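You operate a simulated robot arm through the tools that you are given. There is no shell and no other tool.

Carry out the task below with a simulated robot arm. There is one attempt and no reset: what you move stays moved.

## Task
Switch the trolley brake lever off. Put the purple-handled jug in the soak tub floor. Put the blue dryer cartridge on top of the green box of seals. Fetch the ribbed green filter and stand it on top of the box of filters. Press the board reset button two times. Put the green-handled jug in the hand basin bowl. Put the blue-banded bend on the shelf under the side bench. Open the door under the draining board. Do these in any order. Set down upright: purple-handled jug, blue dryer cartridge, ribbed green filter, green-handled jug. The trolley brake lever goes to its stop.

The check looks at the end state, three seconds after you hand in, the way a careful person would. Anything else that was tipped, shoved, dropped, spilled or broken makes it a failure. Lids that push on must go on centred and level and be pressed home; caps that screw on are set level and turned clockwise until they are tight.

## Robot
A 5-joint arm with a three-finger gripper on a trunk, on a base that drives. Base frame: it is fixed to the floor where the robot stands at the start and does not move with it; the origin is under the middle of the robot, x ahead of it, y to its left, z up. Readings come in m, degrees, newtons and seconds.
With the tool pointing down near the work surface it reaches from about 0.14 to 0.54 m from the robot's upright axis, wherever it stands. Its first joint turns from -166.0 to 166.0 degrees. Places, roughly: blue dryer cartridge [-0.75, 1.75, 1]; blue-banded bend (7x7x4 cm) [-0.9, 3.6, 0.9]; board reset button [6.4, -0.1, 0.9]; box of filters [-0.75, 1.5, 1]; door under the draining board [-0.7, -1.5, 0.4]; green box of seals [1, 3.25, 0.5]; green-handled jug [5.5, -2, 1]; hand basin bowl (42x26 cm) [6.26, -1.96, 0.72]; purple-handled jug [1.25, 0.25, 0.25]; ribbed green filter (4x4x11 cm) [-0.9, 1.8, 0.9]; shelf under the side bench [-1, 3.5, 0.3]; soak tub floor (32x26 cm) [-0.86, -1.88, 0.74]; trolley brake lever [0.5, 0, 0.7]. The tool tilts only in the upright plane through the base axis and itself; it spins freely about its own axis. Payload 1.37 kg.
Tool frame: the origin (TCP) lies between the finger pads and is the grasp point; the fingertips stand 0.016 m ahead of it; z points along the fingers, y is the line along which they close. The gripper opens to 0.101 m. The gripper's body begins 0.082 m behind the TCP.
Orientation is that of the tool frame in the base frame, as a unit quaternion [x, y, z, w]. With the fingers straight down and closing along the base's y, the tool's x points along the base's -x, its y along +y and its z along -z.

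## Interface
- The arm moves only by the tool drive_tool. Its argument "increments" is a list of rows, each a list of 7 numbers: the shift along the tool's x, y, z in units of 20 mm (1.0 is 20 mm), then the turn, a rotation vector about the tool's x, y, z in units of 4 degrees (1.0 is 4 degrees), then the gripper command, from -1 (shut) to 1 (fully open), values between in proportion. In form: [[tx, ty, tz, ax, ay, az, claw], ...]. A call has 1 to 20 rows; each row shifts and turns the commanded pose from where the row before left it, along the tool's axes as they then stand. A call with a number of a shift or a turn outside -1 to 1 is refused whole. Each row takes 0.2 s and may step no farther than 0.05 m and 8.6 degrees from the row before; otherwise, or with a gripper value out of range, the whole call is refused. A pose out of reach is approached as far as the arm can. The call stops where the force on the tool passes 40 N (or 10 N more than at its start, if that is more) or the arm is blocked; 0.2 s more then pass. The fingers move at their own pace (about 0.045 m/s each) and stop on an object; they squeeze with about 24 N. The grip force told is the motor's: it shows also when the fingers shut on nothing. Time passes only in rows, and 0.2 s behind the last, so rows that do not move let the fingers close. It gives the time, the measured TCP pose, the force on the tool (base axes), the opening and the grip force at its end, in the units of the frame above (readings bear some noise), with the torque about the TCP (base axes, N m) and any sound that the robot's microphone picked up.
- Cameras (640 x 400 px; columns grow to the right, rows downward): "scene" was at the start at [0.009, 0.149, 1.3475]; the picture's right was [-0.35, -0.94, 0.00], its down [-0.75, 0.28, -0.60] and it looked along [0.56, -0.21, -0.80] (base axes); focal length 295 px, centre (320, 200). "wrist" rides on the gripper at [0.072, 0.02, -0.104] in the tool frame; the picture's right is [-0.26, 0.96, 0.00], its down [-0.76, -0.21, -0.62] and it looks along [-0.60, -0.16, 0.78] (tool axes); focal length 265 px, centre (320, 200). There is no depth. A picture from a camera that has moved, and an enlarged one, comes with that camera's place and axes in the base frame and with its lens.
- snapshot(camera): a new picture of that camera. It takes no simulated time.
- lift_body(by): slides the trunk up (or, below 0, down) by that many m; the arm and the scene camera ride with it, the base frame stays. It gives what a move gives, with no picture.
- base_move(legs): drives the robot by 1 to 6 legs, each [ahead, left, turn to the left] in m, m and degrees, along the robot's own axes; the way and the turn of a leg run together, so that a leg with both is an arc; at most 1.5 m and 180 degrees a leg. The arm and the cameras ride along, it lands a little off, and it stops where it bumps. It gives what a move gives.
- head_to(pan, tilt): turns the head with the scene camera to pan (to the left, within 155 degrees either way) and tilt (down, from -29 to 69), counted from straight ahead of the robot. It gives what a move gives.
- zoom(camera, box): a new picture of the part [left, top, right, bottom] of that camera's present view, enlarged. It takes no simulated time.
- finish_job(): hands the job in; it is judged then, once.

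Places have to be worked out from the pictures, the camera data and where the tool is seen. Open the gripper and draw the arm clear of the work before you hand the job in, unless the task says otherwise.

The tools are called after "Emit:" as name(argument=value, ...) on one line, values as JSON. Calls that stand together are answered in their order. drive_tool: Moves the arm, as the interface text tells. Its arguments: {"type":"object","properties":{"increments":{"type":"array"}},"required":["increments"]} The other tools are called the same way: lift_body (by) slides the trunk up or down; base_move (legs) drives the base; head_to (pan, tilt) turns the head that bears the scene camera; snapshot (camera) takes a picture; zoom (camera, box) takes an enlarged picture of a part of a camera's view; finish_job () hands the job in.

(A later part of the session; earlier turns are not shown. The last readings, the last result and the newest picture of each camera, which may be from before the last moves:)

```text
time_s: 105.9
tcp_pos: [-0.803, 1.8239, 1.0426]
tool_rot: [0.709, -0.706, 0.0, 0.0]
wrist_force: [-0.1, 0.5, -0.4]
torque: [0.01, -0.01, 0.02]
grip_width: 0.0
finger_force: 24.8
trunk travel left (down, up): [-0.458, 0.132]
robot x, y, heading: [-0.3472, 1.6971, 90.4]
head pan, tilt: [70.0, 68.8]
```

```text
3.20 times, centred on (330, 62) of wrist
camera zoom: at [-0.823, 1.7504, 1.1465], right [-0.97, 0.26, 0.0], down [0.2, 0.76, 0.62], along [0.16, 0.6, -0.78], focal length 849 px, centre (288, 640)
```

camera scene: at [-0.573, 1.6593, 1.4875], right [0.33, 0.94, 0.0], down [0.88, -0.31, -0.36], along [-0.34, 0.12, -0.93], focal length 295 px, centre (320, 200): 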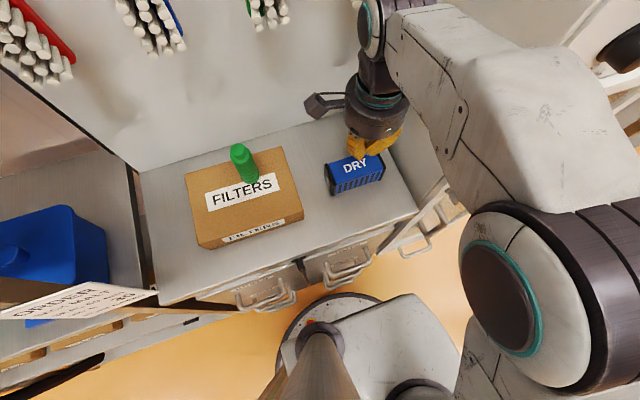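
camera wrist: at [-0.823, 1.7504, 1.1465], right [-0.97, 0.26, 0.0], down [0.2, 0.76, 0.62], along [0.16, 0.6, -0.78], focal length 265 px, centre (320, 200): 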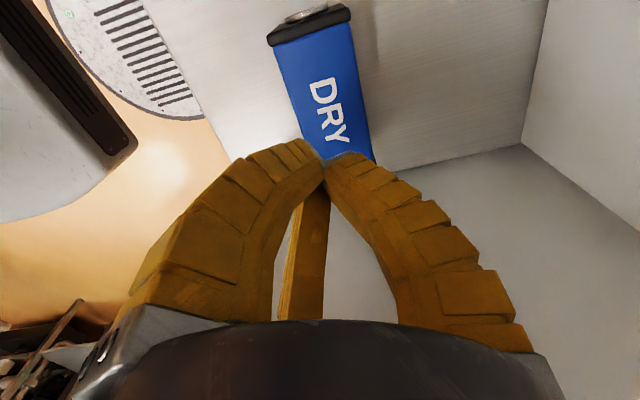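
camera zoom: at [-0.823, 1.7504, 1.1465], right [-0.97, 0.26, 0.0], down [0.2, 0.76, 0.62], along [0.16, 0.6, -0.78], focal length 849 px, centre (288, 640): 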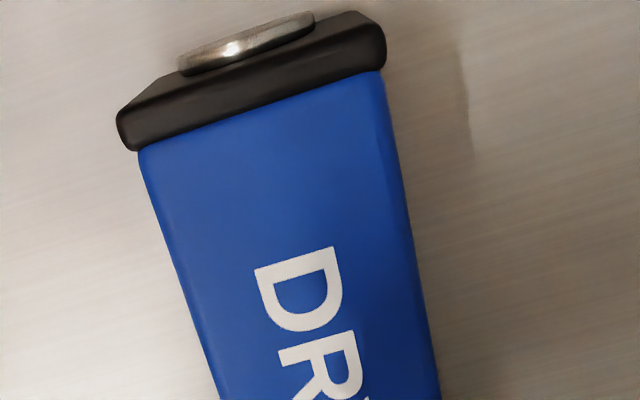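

The zoom shows the three pivoting fingers: at wide openings they splay outward, so they caught only the cartridge's top edges. Gripping with just the tips, higher up and re-centred (cartridge body now x -0.842…-0.798), should hold. I reopen, recentre and lower to TCP z≈0.94.

Emit:
drive_tool(increments=[[-0.1, 0.25, 0, 0, 0, 0, 0.78], [0, 0, 0, 0, 0, 0, 0.78], [0, 0, 0, 0, 0, 0, 0.78], [0, 0, 0, 0, 0, 0, 0.78], [0, 0, 0, 0, 0, 0, 0.78], [0, 0, 0, 0, 0, 0, 0.78]])

Emit:
lift_body(by=-0.101)

Emit:
snapshot(camera="wrist")

Emit:
zoom(camera="scene", box=[290, 90, 450, 215])

```text
time_s: 107.3
tcp_pos: [-0.809, 1.8246, 1.0439]
tool_rot: [0.708, -0.706, 0.0, 0.001]
wrist_force: [0.3, -0.1, 0.1]
torque: [-0.01, -0.03, 0.0]
grip_width: 0.0911
finger_force: 1.0
trunk travel left (down, up): [-0.458, 0.132]
robot x, y, heading: [-0.3438, 1.7022, 90.6]
head pan, tilt: [70.0, 68.8]
```

```text
time_s: 108.6
tcp_pos: [-0.8082, 1.8251, 0.9413]
tool_rot: [0.708, -0.706, 0.0, 0.0]
wrist_force: [-0.5, -0.3, 0.1]
torque: [-0.01, 0.01, 0.02]
grip_width: 0.091
finger_force: 0.7
trunk travel left (down, up): [-0.357, 0.233]
robot x, y, heading: [-0.3455, 1.704, 90.5]
head pan, tilt: [70.0, 68.8]
```

```text
taken
camera wrist: at [-0.828, 1.7524, 1.0453], right [-0.97, 0.26, 0.0], down [0.2, 0.76, 0.62], along [0.16, 0.6, -0.78], focal length 265 px, centre (320, 200)
```

wrist: 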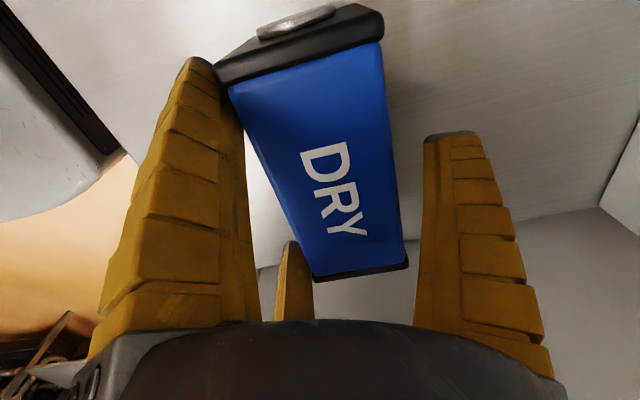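

```text
3.20 times, centred on (370, 152) of scene
camera zoom: at [-0.5729, 1.6592, 1.3865], right [0.33, 0.94, 0.0], down [0.88, -0.31, -0.36], along [-0.34, 0.12, -0.93], focal length 943 px, centre (160, 352)
```

zoom: 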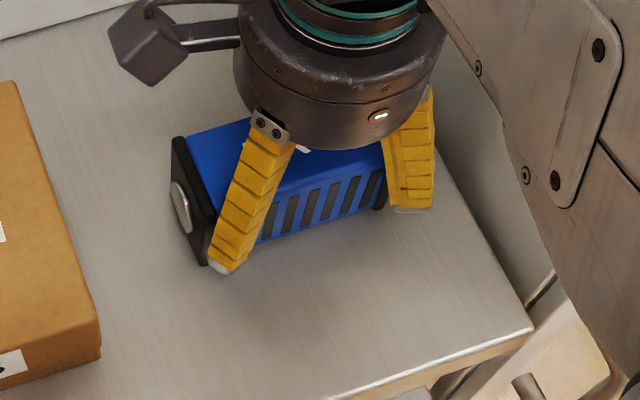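

Only the tips are alongside the upper part of the cartridge now. I close again.

Emit:
drive_tool(increments=[[0, 0, 0, 0, 0, 0, -1], [0, 0, 0, 0, 0, 0, -1], [0, 0, 0, 0, 0, 0, -1], [0, 0, 0, 0, 0, 0, -1], [0, 0, 0, 0, 0, 0, -1], [0, 0, 0, 0, 0, 0, -1]])

Emit:
snapshot(camera="wrist")

Emit:
zoom(camera="scene", box=[290, 90, 450, 215])

```text
time_s: 110.0
tcp_pos: [-0.8097, 1.8251, 0.9422]
tool_rot: [0.709, -0.706, -0.001, 0.001]
wrist_force: [0.7, 0.3, 0.2]
torque: [0.02, -0.02, 0.02]
grip_width: 0.0773
finger_force: 24.3
trunk travel left (down, up): [-0.357, 0.233]
robot x, y, heading: [-0.3452, 1.7052, 91.0]
head pan, tilt: [70.0, 68.8]
```

```text
taken
camera wrist: at [-0.8281, 1.7525, 1.0455], right [-0.97, 0.26, 0.0], down [0.2, 0.76, 0.62], along [0.16, 0.6, -0.78], focal length 265 px, centre (320, 200)
```

wrist: 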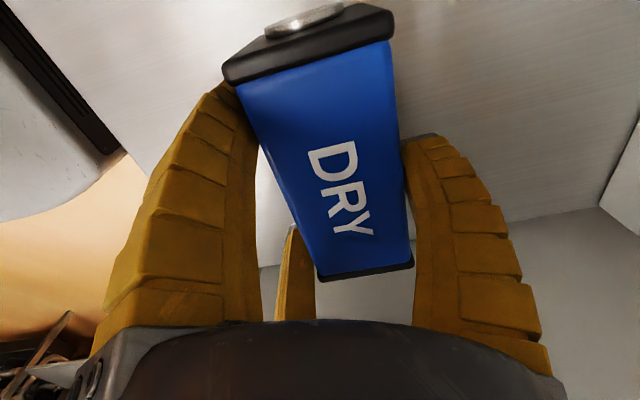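

```text
3.20 times, centred on (370, 152) of scene
camera zoom: at [-0.573, 1.6593, 1.3865], right [0.33, 0.94, 0.0], down [0.88, -0.31, -0.36], along [-0.34, 0.12, -0.93], focal length 943 px, centre (160, 352)
```

zoom: 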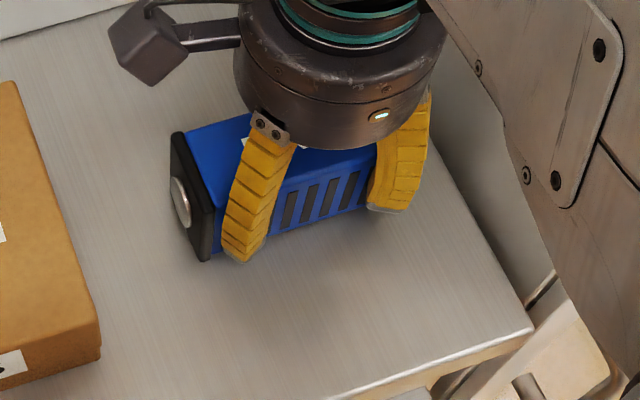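

This time the grip closed with no side load (24 N motor force). I lift only 2 cm and check whether it comes along.

Emit:
lift_body(by=0.02)

Emit:
zoom(camera="scene", box=[290, 90, 450, 215])

Emit:
snapshot(camera="wrist")

```text
time_s: 110.7
tcp_pos: [-0.8086, 1.8254, 0.962]
tool_rot: [0.709, -0.705, 0.0, 0.0]
wrist_force: [-0.1, 1.0, -1.4]
torque: [-0.02, -0.05, 0.0]
grip_width: 0.0773
finger_force: 23.8
trunk travel left (down, up): [-0.377, 0.213]
robot x, y, heading: [-0.3427, 1.7049, 90.5]
head pan, tilt: [70.0, 68.8]
```

```text
3.20 times, centred on (370, 152) of scene
camera zoom: at [-0.5732, 1.6593, 1.4065], right [0.33, 0.94, 0.0], down [0.88, -0.31, -0.36], along [-0.34, 0.12, -0.93], focal length 943 px, centre (160, 352)
```

zoom: 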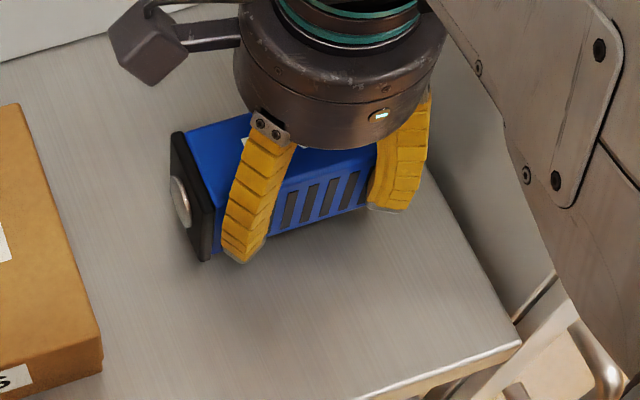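

```text
taken
camera wrist: at [-0.8282, 1.7525, 1.0656], right [-0.97, 0.26, 0.0], down [0.2, 0.76, 0.62], along [0.16, 0.6, -0.78], focal length 265 px, centre (320, 200)
```

wrist: 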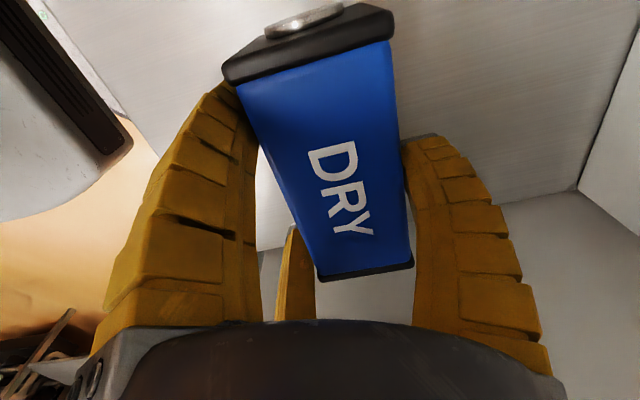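

The cartridge is held securely. I raise it further and draw it back toward the robot, clear of the counter.

Emit:
lift_body(by=0.09)

Emit:
drive_tool(increments=[[0, -0.5, 0, 0, 0, 0, -1], [0, -0.8, 0, 0, 0, 0, -1], [0, -0.8, 0, 0, 0, 0, -1], [0, -0.8, 0, 0, 0, 0, -1], [0, -0.8, 0, 0, 0, 0, -1], [0, -0.8, 0, 0, 0, 0, -1], [0, -0.8, 0, 0, 0, 0, -1], [0, -0.8, 0, 0, 0, 0, -1], [0, -0.8, 0, 0, 0, 0, -1]])

Emit:
snapshot(camera="wrist")

Emit:
snapshot(camera="scene")

```text
time_s: 112.0
tcp_pos: [-0.8096, 1.8249, 1.052]
tool_rot: [0.708, -0.706, 0.0, 0.0]
wrist_force: [-0.4, 0.1, -3.0]
torque: [0.01, -0.03, 0.0]
grip_width: 0.0769
finger_force: 24.5
trunk travel left (down, up): [-0.467, 0.123]
robot x, y, heading: [-0.3458, 1.7045, 90.6]
head pan, tilt: [70.0, 68.8]
```

```text
time_s: 114.0
tcp_pos: [-0.6703, 1.8252, 1.0505]
tool_rot: [0.708, -0.706, 0.0, 0.0]
wrist_force: [0.5, 0.6, -3.0]
torque: [0.01, 0.0, 0.0]
grip_width: 0.0771
finger_force: 23.9
trunk travel left (down, up): [-0.467, 0.123]
robot x, y, heading: [-0.3456, 1.6964, 90.9]
head pan, tilt: [70.0, 68.8]
```

```text
taken
camera wrist: at [-0.6898, 1.7529, 1.1555], right [-0.97, 0.26, 0.0], down [0.2, 0.76, 0.62], along [0.16, 0.6, -0.78], focal length 265 px, centre (320, 200)
```

wrist: 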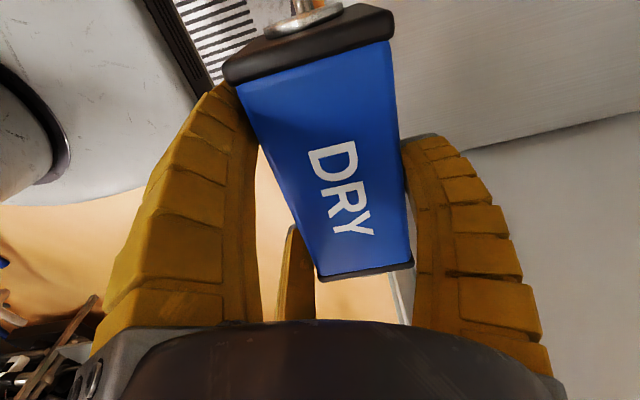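

```text
taken
camera scene: at [-0.5726, 1.6592, 1.4965], right [0.33, 0.94, 0.0], down [0.88, -0.31, -0.36], along [-0.34, 0.12, -0.93], focal length 295 px, centre (320, 200)
```

scene: 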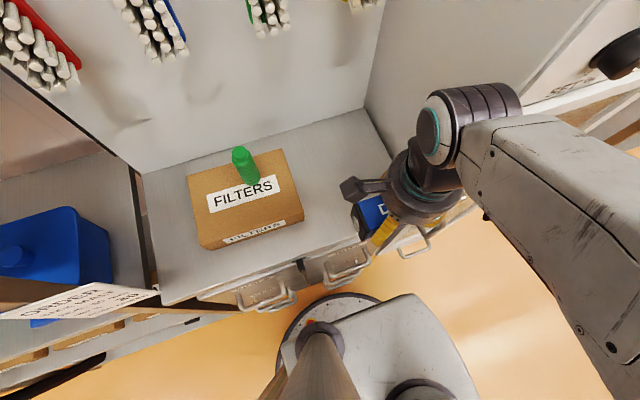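

The cartridge is held firmly at about 3 N. I drive to the right (+x) away from the counter and then toward the low shelf with the green box under the tank.

Emit:
base_move(legs=[[0, -1.25, 0], [0.4, 0, 0]])

Emit:
head_to(pan=0, tilt=30)

Emit:
snapshot(camera="scene")

Emit:
snapshot(camera="wrist")

```text
time_s: 122.3
tcp_pos: [0.5637, 2.2341, 1.0504]
tool_rot: [-0.707, 0.707, 0.0, 0.0]
wrist_force: [0.1, 0.5, -2.0]
torque: [-0.02, -0.02, 0.0]
grip_width: 0.077
finger_force: 23.8
trunk travel left (down, up): [-0.467, 0.123]
robot x, y, heading: [0.8913, 2.1066, 90.3]
head pan, tilt: [70.0, 68.8]
```

```text
time_s: 123.7
tcp_pos: [0.5632, 2.2346, 1.0518]
tool_rot: [-0.706, 0.708, -0.001, 0.0]
wrist_force: [0.6, -0.2, -2.3]
torque: [0.0, -0.03, -0.01]
grip_width: 0.0767
finger_force: 24.0
trunk travel left (down, up): [-0.467, 0.123]
robot x, y, heading: [0.8912, 2.1095, 90.2]
head pan, tilt: [0.0, 30.0]
```

```text
taken
camera scene: at [0.7139, 2.1377, 1.5479], right [1.0, 0.01, 0.0], down [0.0, -0.5, -0.87], along [-0.01, 0.87, -0.5], focal length 295 px, centre (320, 200)
```

scene: 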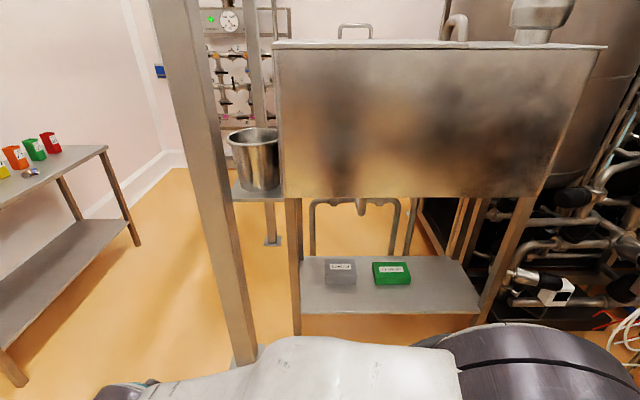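

```text
taken
camera wrist: at [0.5448, 2.1603, 1.1554], right [-0.96, 0.27, 0.0], down [0.21, 0.76, 0.62], along [0.17, 0.6, -0.78], focal length 265 px, centre (320, 200)
```

wrist: 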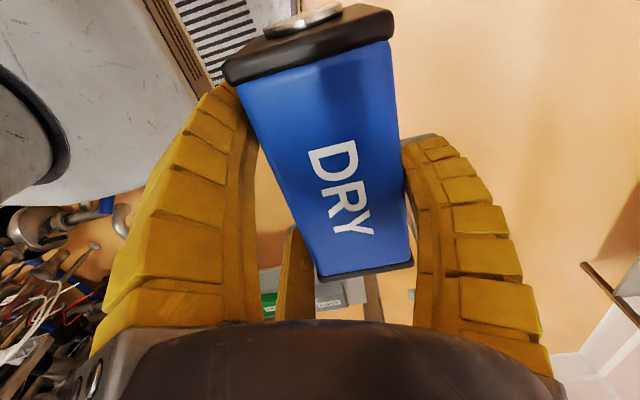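

The tank stand shows clearly: shelf about z 0.37 (y 3.09–3.50), green box top about z 0.425 at [1.10, 3.325], tank underside about z 1.0. I swing the arm from the left side to straight ahead, keeping the cartridge level so its long side ends up along x.

Emit:
drive_tool(increments=[[-0.98, -0.18, 0, 0, 0, 0.86, -1], [-0.98, -0.18, 0, 0, 0, 0.86, -1], [-0.98, -0.18, 0, 0, 0, 0.86, -1], [-0.98, -0.18, 0, 0, 0, 0.86, -1], [-0.98, -0.18, 0, 0, 0, 0.86, -1], [-0.98, -0.18, 0, 0, 0, 0.86, -1], [-0.98, -0.18, 0, 0, 0, 0.86, -1], [-0.98, -0.18, 0, 0, 0, 0.86, -1], [-0.98, -0.18, 0, 0, 0, 0.86, -1], [-0.98, -0.18, 0, 0, 0, 0.86, -1], [-0.98, -0.18, 0, 0, 0, 0.86, -1], [-0.98, -0.18, 0, 0, 0, 0.86, -1], [-0.98, -0.18, 0, 0, 0, 0.86, -1], [-0.98, -0.18, 0, 0, 0, 0.86, -1], [-0.98, -0.18, 0, 0, 0, 0.86, -1], [-0.98, -0.18, 0, 0, 0, 0.86, -1], [-0.98, -0.18, 0, 0, 0, 0.86, -1], [-0.98, -0.18, 0, 0, 0, 0.86, -1], [-0.98, -0.18, 0, 0, 0, 0.86, -1], [-0.98, -0.18, 0, 0, 0, 0.86, -1]])

Emit:
drive_tool(increments=[[-0.98, -0.18, 0, 0, 0, 0.86, -1], [-0.98, -0.18, 0, 0, 0, 0.86, -1], [-0.98, -0.18, 0, 0, 0, 0.86, -1], [0, 0, 0, 0, 0, 0, -1]])

Emit:
snapshot(camera="scene")

```text
time_s: 127.9
tcp_pos: [0.8212, 2.5066, 1.0514]
tool_rot: [-0.183, 0.983, 0.001, 0.0]
wrist_force: [0.1, 0.2, -2.5]
torque: [-0.03, -0.02, 0.02]
grip_width: 0.0765
finger_force: 23.5
trunk travel left (down, up): [-0.467, 0.123]
robot x, y, heading: [0.8927, 2.1076, 90.3]
head pan, tilt: [0.0, 30.0]
```

```text
time_s: 128.9
tcp_pos: [0.88, 2.5143, 1.0511]
tool_rot: [-0.094, 0.996, -0.001, 0.001]
wrist_force: [-0.1, -0.8, -1.2]
torque: [-0.03, -0.01, 0.0]
grip_width: 0.0766
finger_force: 24.5
trunk travel left (down, up): [-0.467, 0.123]
robot x, y, heading: [0.8877, 2.1084, 90.1]
head pan, tilt: [0.0, 30.0]
```

```text
taken
camera scene: at [0.7142, 2.1379, 1.548], right [1.0, 0.01, 0.0], down [0.0, -0.5, -0.87], along [0.0, 0.87, -0.5], focal length 295 px, centre (320, 200)
```

scene: 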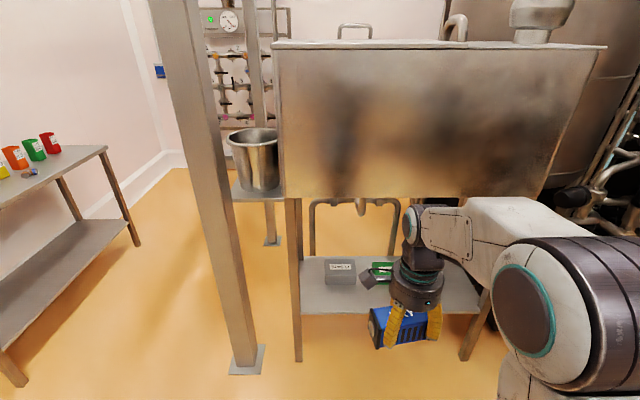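

The arm now points straight ahead with the cartridge. I straighten the spin, then lower the trunk all the way so the arm can pass under the tank.

Emit:
drive_tool(increments=[[0, 0, 0, 0, 0, 0.9, -1], [0, 0, 0, 0, 0, 0.9, -1], [0, 0, 0, 0, 0, 0.9, -1]])

Emit:
lift_body(by=-0.46)

Emit:
snapshot(camera="scene")

```text
time_s: 129.7
tcp_pos: [0.8801, 2.5147, 1.0508]
tool_rot: [0.0, 1.0, 0.001, -0.001]
wrist_force: [0.5, 0.3, -1.4]
torque: [-0.03, 0.01, -0.04]
grip_width: 0.077
finger_force: 24.0
trunk travel left (down, up): [-0.467, 0.123]
robot x, y, heading: [0.8903, 2.1094, 90.5]
head pan, tilt: [0.0, 30.0]
```

```text
refused: -0.46 is not a number from -0.4 to 0.4
```

```text
taken
camera scene: at [0.7142, 2.1379, 1.548], right [1.0, 0.01, 0.0], down [0.0, -0.5, -0.87], along [0.0, 0.87, -0.5], focal length 295 px, centre (320, 200)
```

scene: 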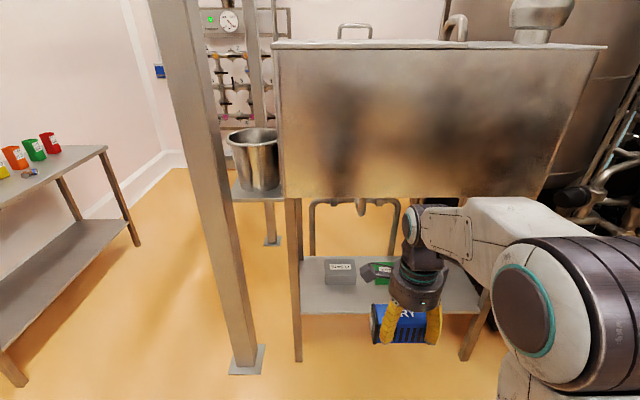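

Lift steps are limited to 0.4 m, so I lower in two moves.

Emit:
lift_body(by=-0.3)

Emit:
lift_body(by=-0.165)

Emit:
head_to(pan=-15, tilt=30)

Emit:
snapshot(camera="scene")

```text
time_s: 132.7
tcp_pos: [0.8807, 2.5152, 0.7511]
tool_rot: [-0.001, 1.0, 0.0, 0.0]
wrist_force: [0.1, 0.5, -1.3]
torque: [-0.01, 0.01, -0.02]
grip_width: 0.0767
finger_force: 23.9
trunk travel left (down, up): [-0.167, 0.423]
robot x, y, heading: [0.8929, 2.1088, 90.3]
head pan, tilt: [0.0, 30.0]
```

```text
time_s: 134.6
tcp_pos: [0.8796, 2.5151, 0.5867]
tool_rot: [0.0, 1.0, 0.0, 0.0]
wrist_force: [-0.3, 0.4, -1.5]
torque: [-0.05, -0.03, 0.0]
grip_width: 0.0768
finger_force: 23.7
trunk travel left (down, up): [-0.002, 0.588]
robot x, y, heading: [0.8924, 2.1074, 90.4]
head pan, tilt: [0.0, 30.0]
```

```text
time_s: 135.3
tcp_pos: [0.88, 2.5147, 0.587]
tool_rot: [0.0, 1.0, 0.0, 0.001]
wrist_force: [0.1, -0.5, -1.7]
torque: [-0.03, -0.01, 0.03]
grip_width: 0.0767
finger_force: 23.6
trunk travel left (down, up): [-0.002, 0.588]
robot x, y, heading: [0.8909, 2.1094, 90.1]
head pan, tilt: [-15.0, 30.0]
```

```text
taken
camera scene: at [0.7376, 2.1349, 1.083], right [0.97, -0.25, 0.0], down [-0.13, -0.48, -0.87], along [0.22, 0.84, -0.5], focal length 295 px, centre (320, 200)
```

scene: 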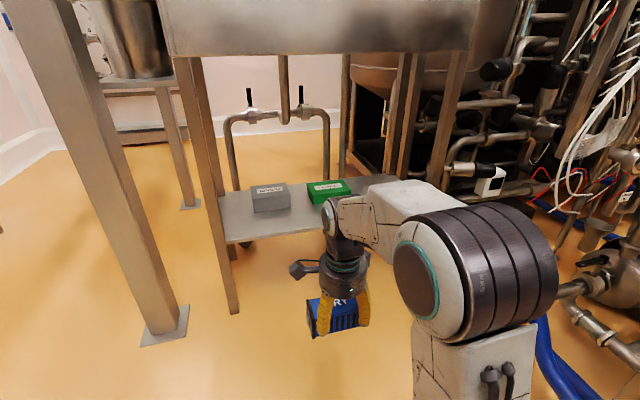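

I zoom in on the green box from here to pin down its position with the second viewpoint.

Emit:
zoom(camera="scene", box=[210, 140, 430, 260])

```text
2.91 times, centred on (320, 200) of scene
camera zoom: at [0.7376, 2.1349, 1.083], right [0.97, -0.25, 0.0], down [-0.13, -0.48, -0.87], along [0.22, 0.84, -0.5], focal length 857 px, centre (320, 200)
```

zoom: 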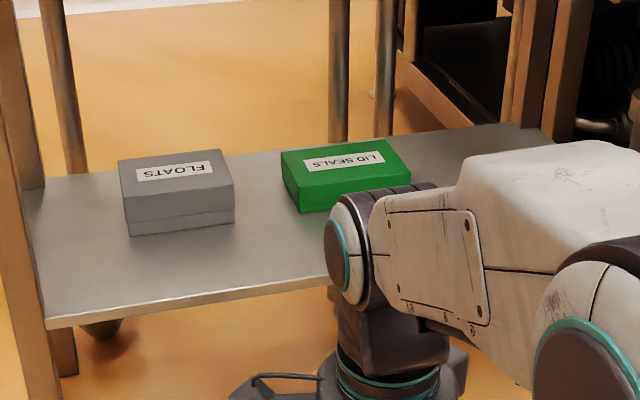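

Green box: top z≈0.43, centre about [1.098, 3.338], about 18×12 cm, aligned with x. I extend the arm forward to a carrying height of about z 0.54 before driving under the tank.

Emit:
drive_tool(increments=[[0, 1, 0.26, 0, 0, 0, -1], [0, 1, 0.26, 0, 0, 0, -1], [0, 1, 0.26, 0, 0, 0, -1], [0, 1, 0.26, 0, 0, 0, -1], [0, 1, 0.26, 0, 0, 0, -1], [0, 1, 0.26, 0, 0, 0, -1], [0, 1, 0.26, 0, 0, 0, -1], [0, 1, 0.26, 0, 0, 0, -1], [0, 1, 0.26, 0, 0, 0, -1], [0, 0, 0, 0, 0, 0, -1]])

Emit:
base_move(legs=[[0, -0.2, 0], [0.4, 0, 0]])

Emit:
head_to(pan=-10, tilt=35)

Emit:
snapshot(camera="scene")

Emit:
snapshot(camera="wrist")

```text
time_s: 137.6
tcp_pos: [0.8791, 2.695, 0.5397]
tool_rot: [0.0, 1.0, 0.0, 0.0]
wrist_force: [-0.5, 0.1, -2.5]
torque: [-0.05, 0.03, 0.02]
grip_width: 0.0767
finger_force: 24.2
trunk travel left (down, up): [-0.002, 0.588]
robot x, y, heading: [0.8868, 2.1072, 90.7]
head pan, tilt: [-15.0, 30.0]
```

```text
time_s: 139.7
tcp_pos: [1.0882, 2.7101, 0.5373]
tool_rot: [0.005, 1.0, -0.003, 0.0]
wrist_force: [-0.6, 0.0, -1.1]
torque: [0.02, -0.03, -0.01]
grip_width: 0.0768
finger_force: 23.5
trunk travel left (down, up): [-0.002, 0.588]
robot x, y, heading: [1.0894, 2.1244, 89.5]
head pan, tilt: [-15.0, 30.0]
stopped in leg 2: the robot was blocked; the commanded pose is now the measured one
```

```text
time_s: 140.4
tcp_pos: [1.0885, 2.71, 0.538]
tool_rot: [0.006, 1.0, -0.002, 0.0]
wrist_force: [-0.3, -0.2, -1.8]
torque: [0.01, -0.03, 0.02]
grip_width: 0.0768
finger_force: 23.6
trunk travel left (down, up): [-0.002, 0.588]
robot x, y, heading: [1.0935, 2.124, 89.6]
head pan, tilt: [-10.0, 35.0]
```

```text
taken
camera scene: at [0.9316, 2.1518, 1.0752], right [0.98, -0.18, 0.0], down [-0.1, -0.56, -0.82], along [0.15, 0.81, -0.57], focal length 295 px, centre (320, 200)
```

scene: 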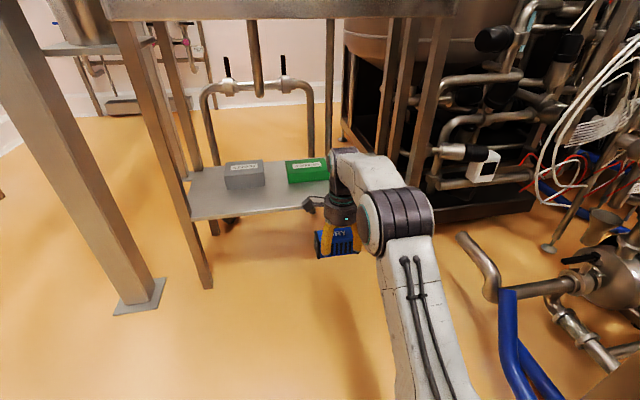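

```text
taken
camera wrist: at [1.0169, 2.7302, 0.6415], right [0.27, 0.96, 0.0], down [0.75, -0.21, 0.62], along [0.6, -0.17, -0.78], focal length 265 px, centre (320, 200)
```

wrist: 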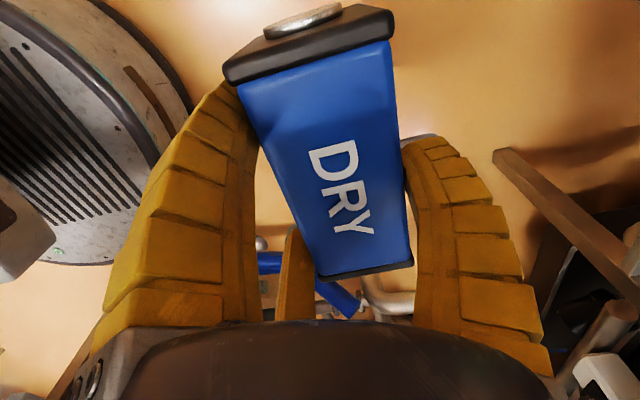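

The base was blocked after 1.5 cm — probably the hose or machine on the right. I look down to the right side.

Emit:
head_to(pan=-60, tilt=50)

Emit:
snapshot(camera="scene")

Emit:
head_to(pan=-15, tilt=65)

Emit:
snapshot(camera="scene")

```text
time_s: 141.5
tcp_pos: [1.0885, 2.71, 0.5383]
tool_rot: [0.005, 1.0, -0.002, 0.0]
wrist_force: [0.3, -1.0, -1.1]
torque: [-0.03, -0.04, -0.01]
grip_width: 0.0768
finger_force: 23.4
trunk travel left (down, up): [-0.002, 0.588]
robot x, y, heading: [1.0918, 2.1249, 89.6]
head pan, tilt: [-60.0, 50.0]
```

```text
taken
camera scene: at [0.9826, 2.1033, 1.0535], right [0.49, -0.87, 0.0], down [-0.67, -0.38, -0.64], along [0.56, 0.32, -0.77], focal length 295 px, centre (320, 200)
```

scene: 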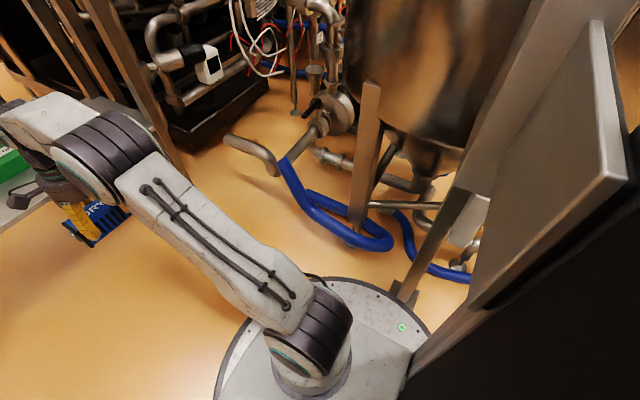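

```text
time_s: 142.7
tcp_pos: [1.0888, 2.7101, 0.5384]
tool_rot: [0.005, 1.0, -0.002, 0.0]
wrist_force: [0.5, -0.1, -2.1]
torque: [-0.01, 0.0, 0.0]
grip_width: 0.0766
finger_force: 24.3
trunk travel left (down, up): [-0.002, 0.588]
robot x, y, heading: [1.0898, 2.1238, 90.0]
head pan, tilt: [-15.0, 65.0]
```

```text
taken
camera scene: at [0.9319, 2.1237, 1.0354], right [0.96, -0.27, 0.0], down [-0.24, -0.87, -0.42], along [0.11, 0.41, -0.91], focal length 295 px, centre (320, 200)
```

scene: 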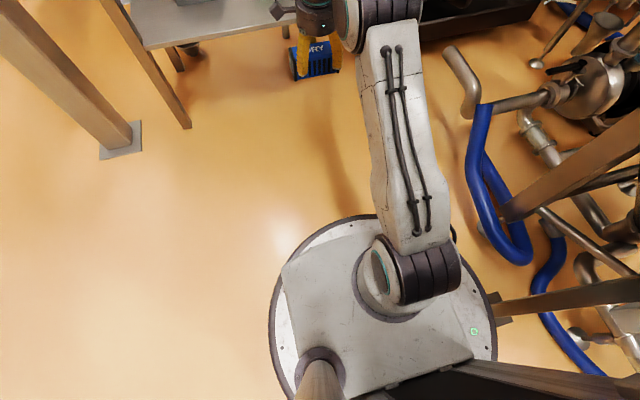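

The base (round, radius ~0.3 m) is touching the machine's foot on the right. I slide left 9 cm and then move forward in stages.

Emit:
base_move(legs=[[0, 0.1, 0], [0.3, 0, 0]])

Emit:
head_to(pan=-10, tilt=30)

Emit:
snapshot(camera="scene")

```text
time_s: 145.4
tcp_pos: [0.988, 3.0098, 0.5381]
tool_rot: [0.004, 1.0, -0.002, 0.0]
wrist_force: [-0.4, 0.5, -2.0]
torque: [-0.02, -0.02, 0.03]
grip_width: 0.0767
finger_force: 24.1
trunk travel left (down, up): [-0.002, 0.588]
robot x, y, heading: [0.9934, 2.4248, 89.8]
head pan, tilt: [-15.0, 65.0]
```

```text
time_s: 146.5
tcp_pos: [0.9876, 3.0101, 0.5364]
tool_rot: [0.004, 1.0, -0.002, 0.001]
wrist_force: [-0.5, 0.1, -1.7]
torque: [-0.03, -0.03, 0.0]
grip_width: 0.0766
finger_force: 24.2
trunk travel left (down, up): [-0.002, 0.588]
robot x, y, heading: [0.9896, 2.4239, 89.6]
head pan, tilt: [-10.0, 30.0]
```

```text
taken
camera scene: at [0.8326, 2.4536, 1.0829], right [0.98, -0.18, 0.0], down [-0.09, -0.49, -0.87], along [0.15, 0.85, -0.5], focal length 295 px, centre (320, 200)
```

scene: 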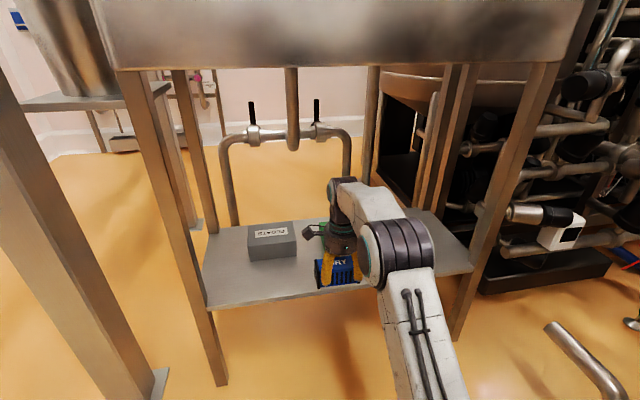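

Clear path; the arm is well below the tank's underside. I drive the remaining 0.31 m forward.

Emit:
base_move(legs=[[0.31, 0, 0]])

Emit:
head_to(pan=-20, tilt=40)

Emit:
snapshot(camera="scene")

Emit:
snapshot(camera="wrist")

```text
time_s: 148.6
tcp_pos: [0.9911, 3.3197, 0.5383]
tool_rot: [0.004, 1.0, -0.002, -0.001]
wrist_force: [-0.7, -0.1, -2.1]
torque: [-0.03, -0.01, -0.04]
grip_width: 0.0765
finger_force: 24.3
trunk travel left (down, up): [-0.002, 0.588]
robot x, y, heading: [0.9918, 2.7351, 89.8]
head pan, tilt: [-10.0, 30.0]
```

```text
time_s: 149.3
tcp_pos: [0.9906, 3.3192, 0.5368]
tool_rot: [0.004, 1.0, -0.002, -0.001]
wrist_force: [-0.5, -0.1, -1.8]
torque: [-0.03, 0.02, 0.01]
grip_width: 0.0767
finger_force: 23.9
trunk travel left (down, up): [-0.002, 0.588]
robot x, y, heading: [0.9918, 2.7346, 89.6]
head pan, tilt: [-20.0, 40.0]
```

```text
taken
camera scene: at [0.8475, 2.7544, 1.0677], right [0.94, -0.35, 0.0], down [-0.22, -0.6, -0.77], along [0.27, 0.72, -0.64], focal length 295 px, centre (320, 200)
```

scene: 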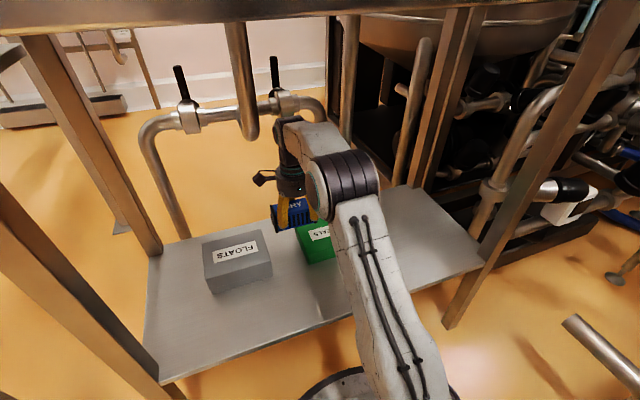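

```text
taken
camera wrist: at [0.9185, 3.3396, 0.6413], right [0.27, 0.96, 0.0], down [0.75, -0.21, 0.62], along [0.6, -0.17, -0.78], focal length 265 px, centre (320, 200)
```

wrist: 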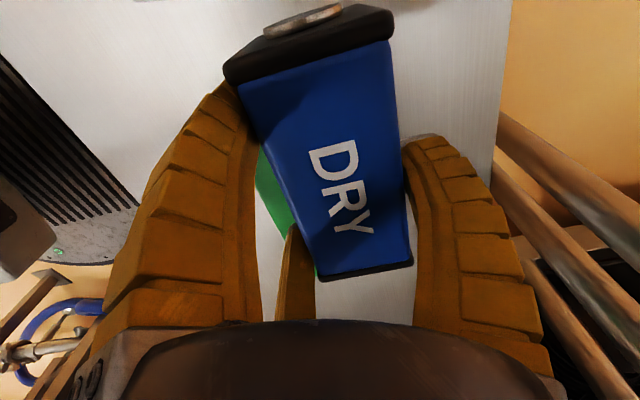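

Emit:
base_move(legs=[[0.04, 0, 0]])

Emit:
drive_tool(increments=[[-0.89, -0.25, 0, 0, 0, 0, -1], [-0.89, -0.25, 0, 0, 0, 0, -1], [-0.89, -0.25, 0, 0, 0, 0, -1], [-0.89, -0.25, 0, 0, 0, 0, -1], [-0.89, -0.25, 0, 0, 0, 0, -1], [-0.89, -0.25, 0, 0, 0, 0, -1], [0, 0, 0, 0, 0, 0, -1]])

Emit:
snapshot(camera="wrist")

Emit:
zoom(camera="scene", box=[180, 140, 420, 290])

```text
time_s: 150.2
tcp_pos: [0.9903, 3.3608, 0.5363]
tool_rot: [0.004, 1.0, -0.002, -0.001]
wrist_force: [0.3, 0.0, -2.5]
torque: [-0.02, -0.01, 0.0]
grip_width: 0.0763
finger_force: 24.2
trunk travel left (down, up): [-0.002, 0.588]
robot x, y, heading: [0.9931, 2.7762, 89.4]
head pan, tilt: [-20.0, 40.0]
```

```text
time_s: 151.8
tcp_pos: [1.097, 3.3276, 0.5386]
tool_rot: [0.004, 1.0, -0.001, 0.0]
wrist_force: [-0.4, 0.2, -3.1]
torque: [-0.01, -0.02, -0.02]
grip_width: 0.0764
finger_force: 24.3
trunk travel left (down, up): [-0.002, 0.588]
robot x, y, heading: [0.9926, 2.7758, 89.7]
head pan, tilt: [-20.0, 40.0]
```

```text
taken
camera wrist: at [1.0249, 3.348, 0.6414], right [0.27, 0.96, 0.0], down [0.75, -0.21, 0.62], along [0.6, -0.17, -0.78], focal length 265 px, centre (320, 200)
```

wrist: 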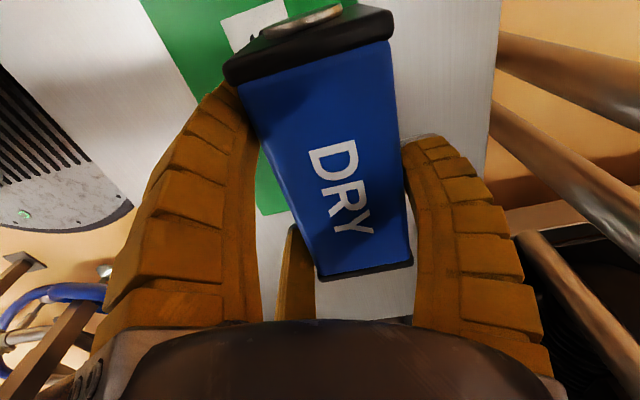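

```text
2.67 times, centred on (300, 215) of scene
camera zoom: at [0.8478, 2.7942, 1.0677], right [0.94, -0.35, 0.0], down [-0.22, -0.6, -0.77], along [0.27, 0.72, -0.64], focal length 786 px, centre (373, 160)
```

zoom: 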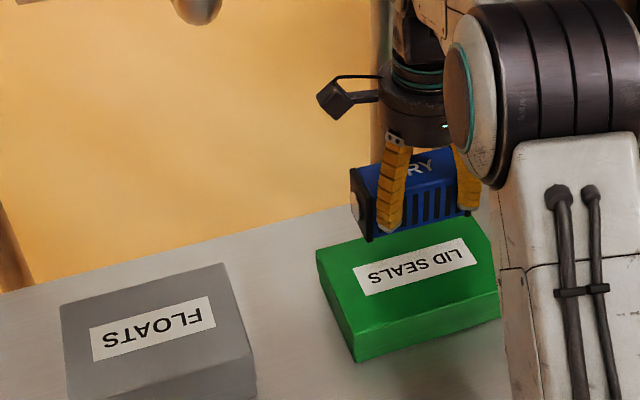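

The cartridge is above the green box, slightly far-biased. I shift 1 cm nearer and lower in small steps.

Emit:
drive_tool(increments=[[0, -0.5, 0, 0, 0, 0, -1], [0, 0, 0.5, 0, 0, 0, -1], [0, 0, 0.5, 0, 0, 0, -1], [0, 0, 0.5, 0, 0, 0, -1], [0, 0, 0.5, 0, 0, 0, -1], [0, 0, 0.3, 0, 0, 0, -1], [0, 0, 0, 0, 0, 0, -1]])

Emit:
zoom(camera="scene", box=[180, 140, 420, 290])

```text
time_s: 153.3
tcp_pos: [1.0967, 3.3179, 0.4919]
tool_rot: [0.005, 1.0, -0.001, 0.0]
wrist_force: [-0.2, -2.2, 6.2]
torque: [0.15, 0.24, 0.07]
grip_width: 0.0764
finger_force: 24.2
trunk travel left (down, up): [-0.002, 0.588]
robot x, y, heading: [0.9945, 2.7742, 89.7]
head pan, tilt: [-20.0, 40.0]
```

```text
2.67 times, centred on (300, 215) of scene
camera zoom: at [0.8477, 2.7936, 1.0678], right [0.94, -0.35, 0.0], down [-0.22, -0.6, -0.77], along [0.27, 0.72, -0.64], focal length 786 px, centre (373, 160)
```

zoom: 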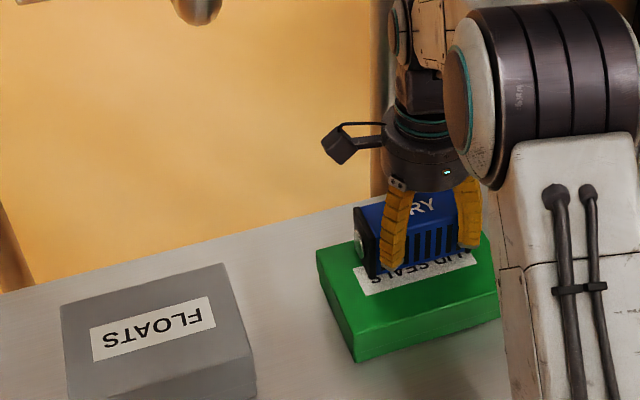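

Contact felt (about 9 N); the cartridge sits on the green box. I open the gripper.

Emit:
drive_tool(increments=[[0, 0, 0, 0, 0, 0, 0.7], [0, 0, 0, 0, 0, 0, 0.85], [0, 0, 0, 0, 0, 0, 1], [0, 0, 0, 0, 0, 0, 1], [0, 0, 0, 0, 0, 0, 1]])

Emit:
zoom(camera="scene", box=[180, 140, 420, 290])

Emit:
snapshot(camera="wrist")

```text
time_s: 154.6
tcp_pos: [1.0958, 3.3174, 0.4917]
tool_rot: [0.004, 1.0, -0.002, -0.001]
wrist_force: [-0.9, 0.1, -0.4]
torque: [0.01, 0.04, -0.02]
grip_width: 0.1005
finger_force: 0.1
trunk travel left (down, up): [-0.002, 0.588]
robot x, y, heading: [0.9955, 2.7767, 89.7]
head pan, tilt: [-20.0, 40.0]
```

```text
2.67 times, centred on (300, 215) of scene
camera zoom: at [0.8478, 2.7941, 1.0677], right [0.94, -0.35, 0.0], down [-0.22, -0.6, -0.77], along [0.27, 0.72, -0.64], focal length 786 px, centre (373, 160)
```

zoom: 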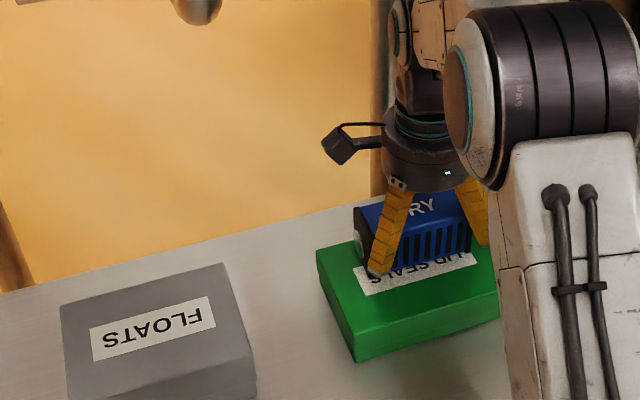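

```text
taken
camera wrist: at [1.0247, 3.3381, 0.5957], right [0.27, 0.96, 0.0], down [0.75, -0.21, 0.62], along [0.6, -0.17, -0.78], focal length 265 px, centre (320, 200)
```

wrist: 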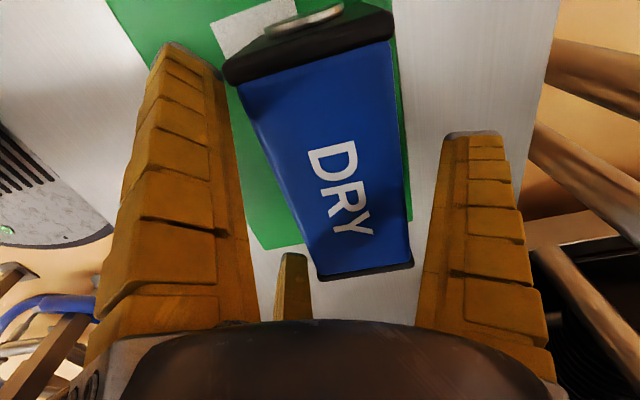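

Released and the cartridge rests level on the green box. I raise the fingers clear (still below the tank) and back the base out.

Emit:
drive_tool(increments=[[0, 0, -0.5, 0, 0, 0, 1], [0, 0, -1, 0, 0, 0, 1], [0, 0, -1, 0, 0, 0, 1], [0, 0, -1, 0, 0, 0, 1]])

Emit:
zoom(camera="scene", box=[180, 140, 420, 290])

Emit:
base_move(legs=[[-0.4, 0, 0]])

Emit:
snapshot(camera="scene")

```text
time_s: 155.6
tcp_pos: [1.0964, 3.3186, 0.5614]
tool_rot: [0.004, 1.0, -0.002, 0.0]
wrist_force: [0.4, 0.5, -0.1]
torque: [-0.02, -0.03, 0.04]
grip_width: 0.1006
finger_force: 0.1
trunk travel left (down, up): [-0.002, 0.588]
robot x, y, heading: [0.9938, 2.7749, 89.7]
head pan, tilt: [-20.0, 40.0]
```

```text
2.67 times, centred on (300, 215) of scene
camera zoom: at [0.8478, 2.7942, 1.0676], right [0.94, -0.35, 0.0], down [-0.22, -0.6, -0.77], along [0.27, 0.72, -0.64], focal length 786 px, centre (373, 160)
```

zoom: 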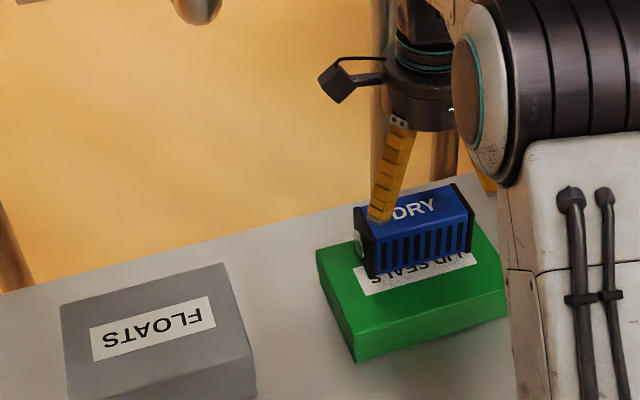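

```text
time_s: 158.0
tcp_pos: [1.0934, 2.92, 0.5619]
tool_rot: [0.005, 1.0, -0.001, 0.0]
wrist_force: [0.2, -0.2, -0.3]
torque: [0.0, -0.01, -0.04]
grip_width: 0.1007
finger_force: 0.0
trunk travel left (down, up): [-0.002, 0.588]
robot x, y, heading: [0.9917, 2.3737, 89.7]
head pan, tilt: [-20.0, 40.0]
```

```text
taken
camera scene: at [0.8454, 2.3952, 1.0677], right [0.94, -0.35, 0.0], down [-0.22, -0.6, -0.77], along [0.27, 0.72, -0.64], focal length 295 px, centre (320, 200)
```

scene: 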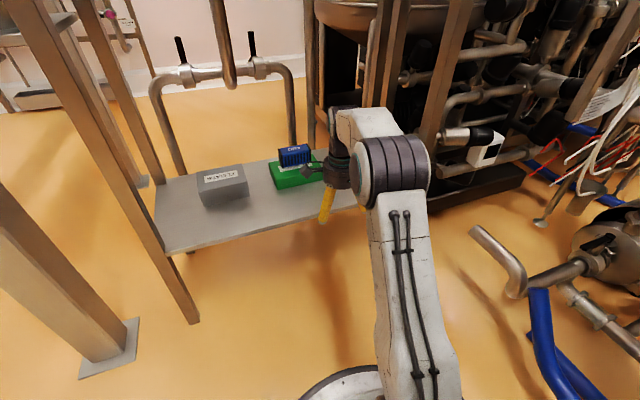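

The cartridge is upright on the green box. Next is the blue-banded bend on the side bench: I raise and retract the arm, then drive over.

Emit:
drive_tool(increments=[[0.6, -1, -0.5, 0, 0, 0, 1], [0.6, -1, -0.5, 0, 0, 0, 1], [0.6, -1, -0.5, 0, 0, 0, 1], [0.6, -1, -0.5, 0, 0, 0, 1], [0.6, -1, -0.5, 0, 0, 0, 1], [0.6, -1, 0, 0, 0, 0, 1], [0.6, -1, 0, 0, 0, 0, 1], [0.6, -1, 0, 0, 0, 0, 1]])

Emit:
lift_body(by=0.4)

Emit:
base_move(legs=[[0, 1.2, 0], [0.75, 0, 0]])

Emit:
head_to(pan=70, tilt=35)

Emit:
snapshot(camera="scene")

```text
time_s: 159.8
tcp_pos: [0.9968, 2.7604, 0.6131]
tool_rot: [0.006, 1.0, -0.002, 0.0]
wrist_force: [0.7, 0.0, -0.6]
torque: [-0.02, -0.01, -0.01]
grip_width: 0.1008
finger_force: 0.1
trunk travel left (down, up): [-0.002, 0.588]
robot x, y, heading: [0.9947, 2.3774, 89.7]
head pan, tilt: [-20.0, 40.0]
```

```text
time_s: 163.7
tcp_pos: [0.9967, 2.7607, 1.0121]
tool_rot: [0.005, 1.0, -0.001, 0.0]
wrist_force: [0.0, 0.2, -0.1]
torque: [0.01, -0.03, 0.05]
grip_width: 0.1006
finger_force: 0.1
trunk travel left (down, up): [-0.402, 0.188]
robot x, y, heading: [0.9876, 2.3787, 89.6]
head pan, tilt: [-20.0, 40.0]
```

```text
time_s: 173.4
tcp_pos: [-0.2053, 3.517, 1.0117]
tool_rot: [0.005, 1.0, -0.002, -0.001]
wrist_force: [0.2, 0.5, 0.6]
torque: [0.02, 0.01, -0.02]
grip_width: 0.1005
finger_force: 0.0
trunk travel left (down, up): [-0.402, 0.188]
robot x, y, heading: [-0.2084, 3.1303, 89.7]
head pan, tilt: [-20.0, 40.0]
```

```text
time_s: 175.1
tcp_pos: [-0.2049, 3.5166, 1.0131]
tool_rot: [0.004, 1.0, -0.002, 0.0]
wrist_force: [-0.2, 0.6, -0.4]
torque: [-0.01, 0.03, 0.02]
grip_width: 0.1004
finger_force: 0.0
trunk travel left (down, up): [-0.402, 0.188]
robot x, y, heading: [-0.211, 3.1329, 89.6]
head pan, tilt: [70.0, 35.0]
```

```text
taken
camera scene: at [-0.468, 3.1019, 1.4752], right [0.35, 0.94, 0.0], down [0.54, -0.2, -0.82], along [-0.77, 0.28, -0.57], focal length 295 px, centre (320, 200)
```

scene: 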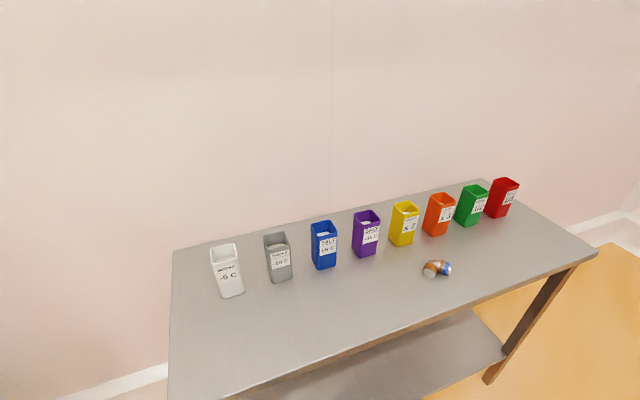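

Emit:
zoom(camera="scene", box=[390, 230, 486, 290])

Emit:
head_to(pan=60, tilt=55)

Emit:
snapshot(camera="scene")

```text
6.67 times, centred on (438, 260) of scene
camera zoom: at [-0.468, 3.1019, 1.4752], right [0.35, 0.94, 0.0], down [0.54, -0.2, -0.82], along [-0.77, 0.28, -0.57], focal length 1965 px, centre (-467, -200)
```

zoom: 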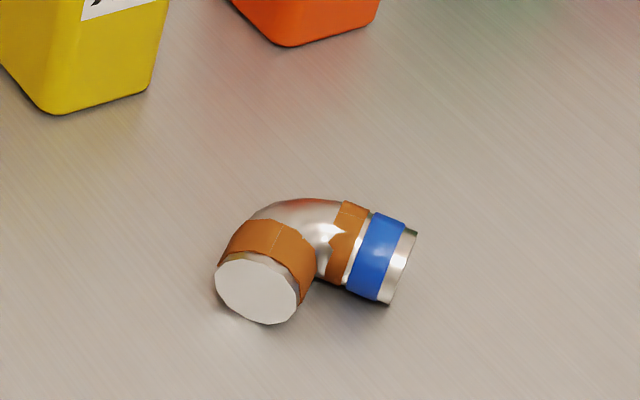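

```text
time_s: 175.9
tcp_pos: [-0.2056, 3.5164, 1.013]
tool_rot: [0.003, 1.0, -0.002, 0.0]
wrist_force: [-0.2, -0.4, 0.7]
torque: [0.02, -0.04, 0.0]
grip_width: 0.1005
finger_force: 0.1
trunk travel left (down, up): [-0.402, 0.188]
robot x, y, heading: [-0.2057, 3.1276, 89.8]
head pan, tilt: [60.0, 55.0]
```

```text
taken
camera scene: at [-0.4478, 3.1077, 1.447], right [0.5, 0.86, 0.0], down [0.71, -0.41, -0.57], along [-0.5, 0.29, -0.82], focal length 295 px, centre (320, 200)
```

scene: 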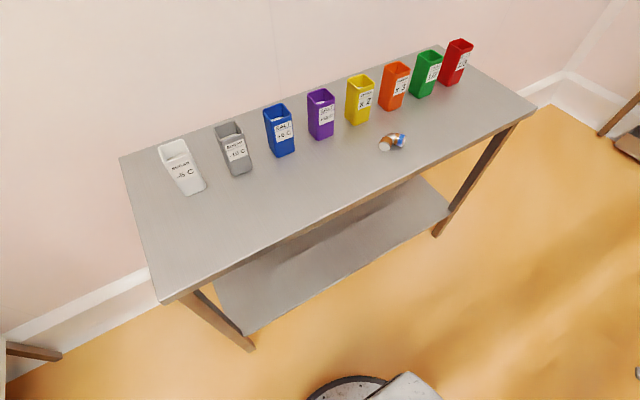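

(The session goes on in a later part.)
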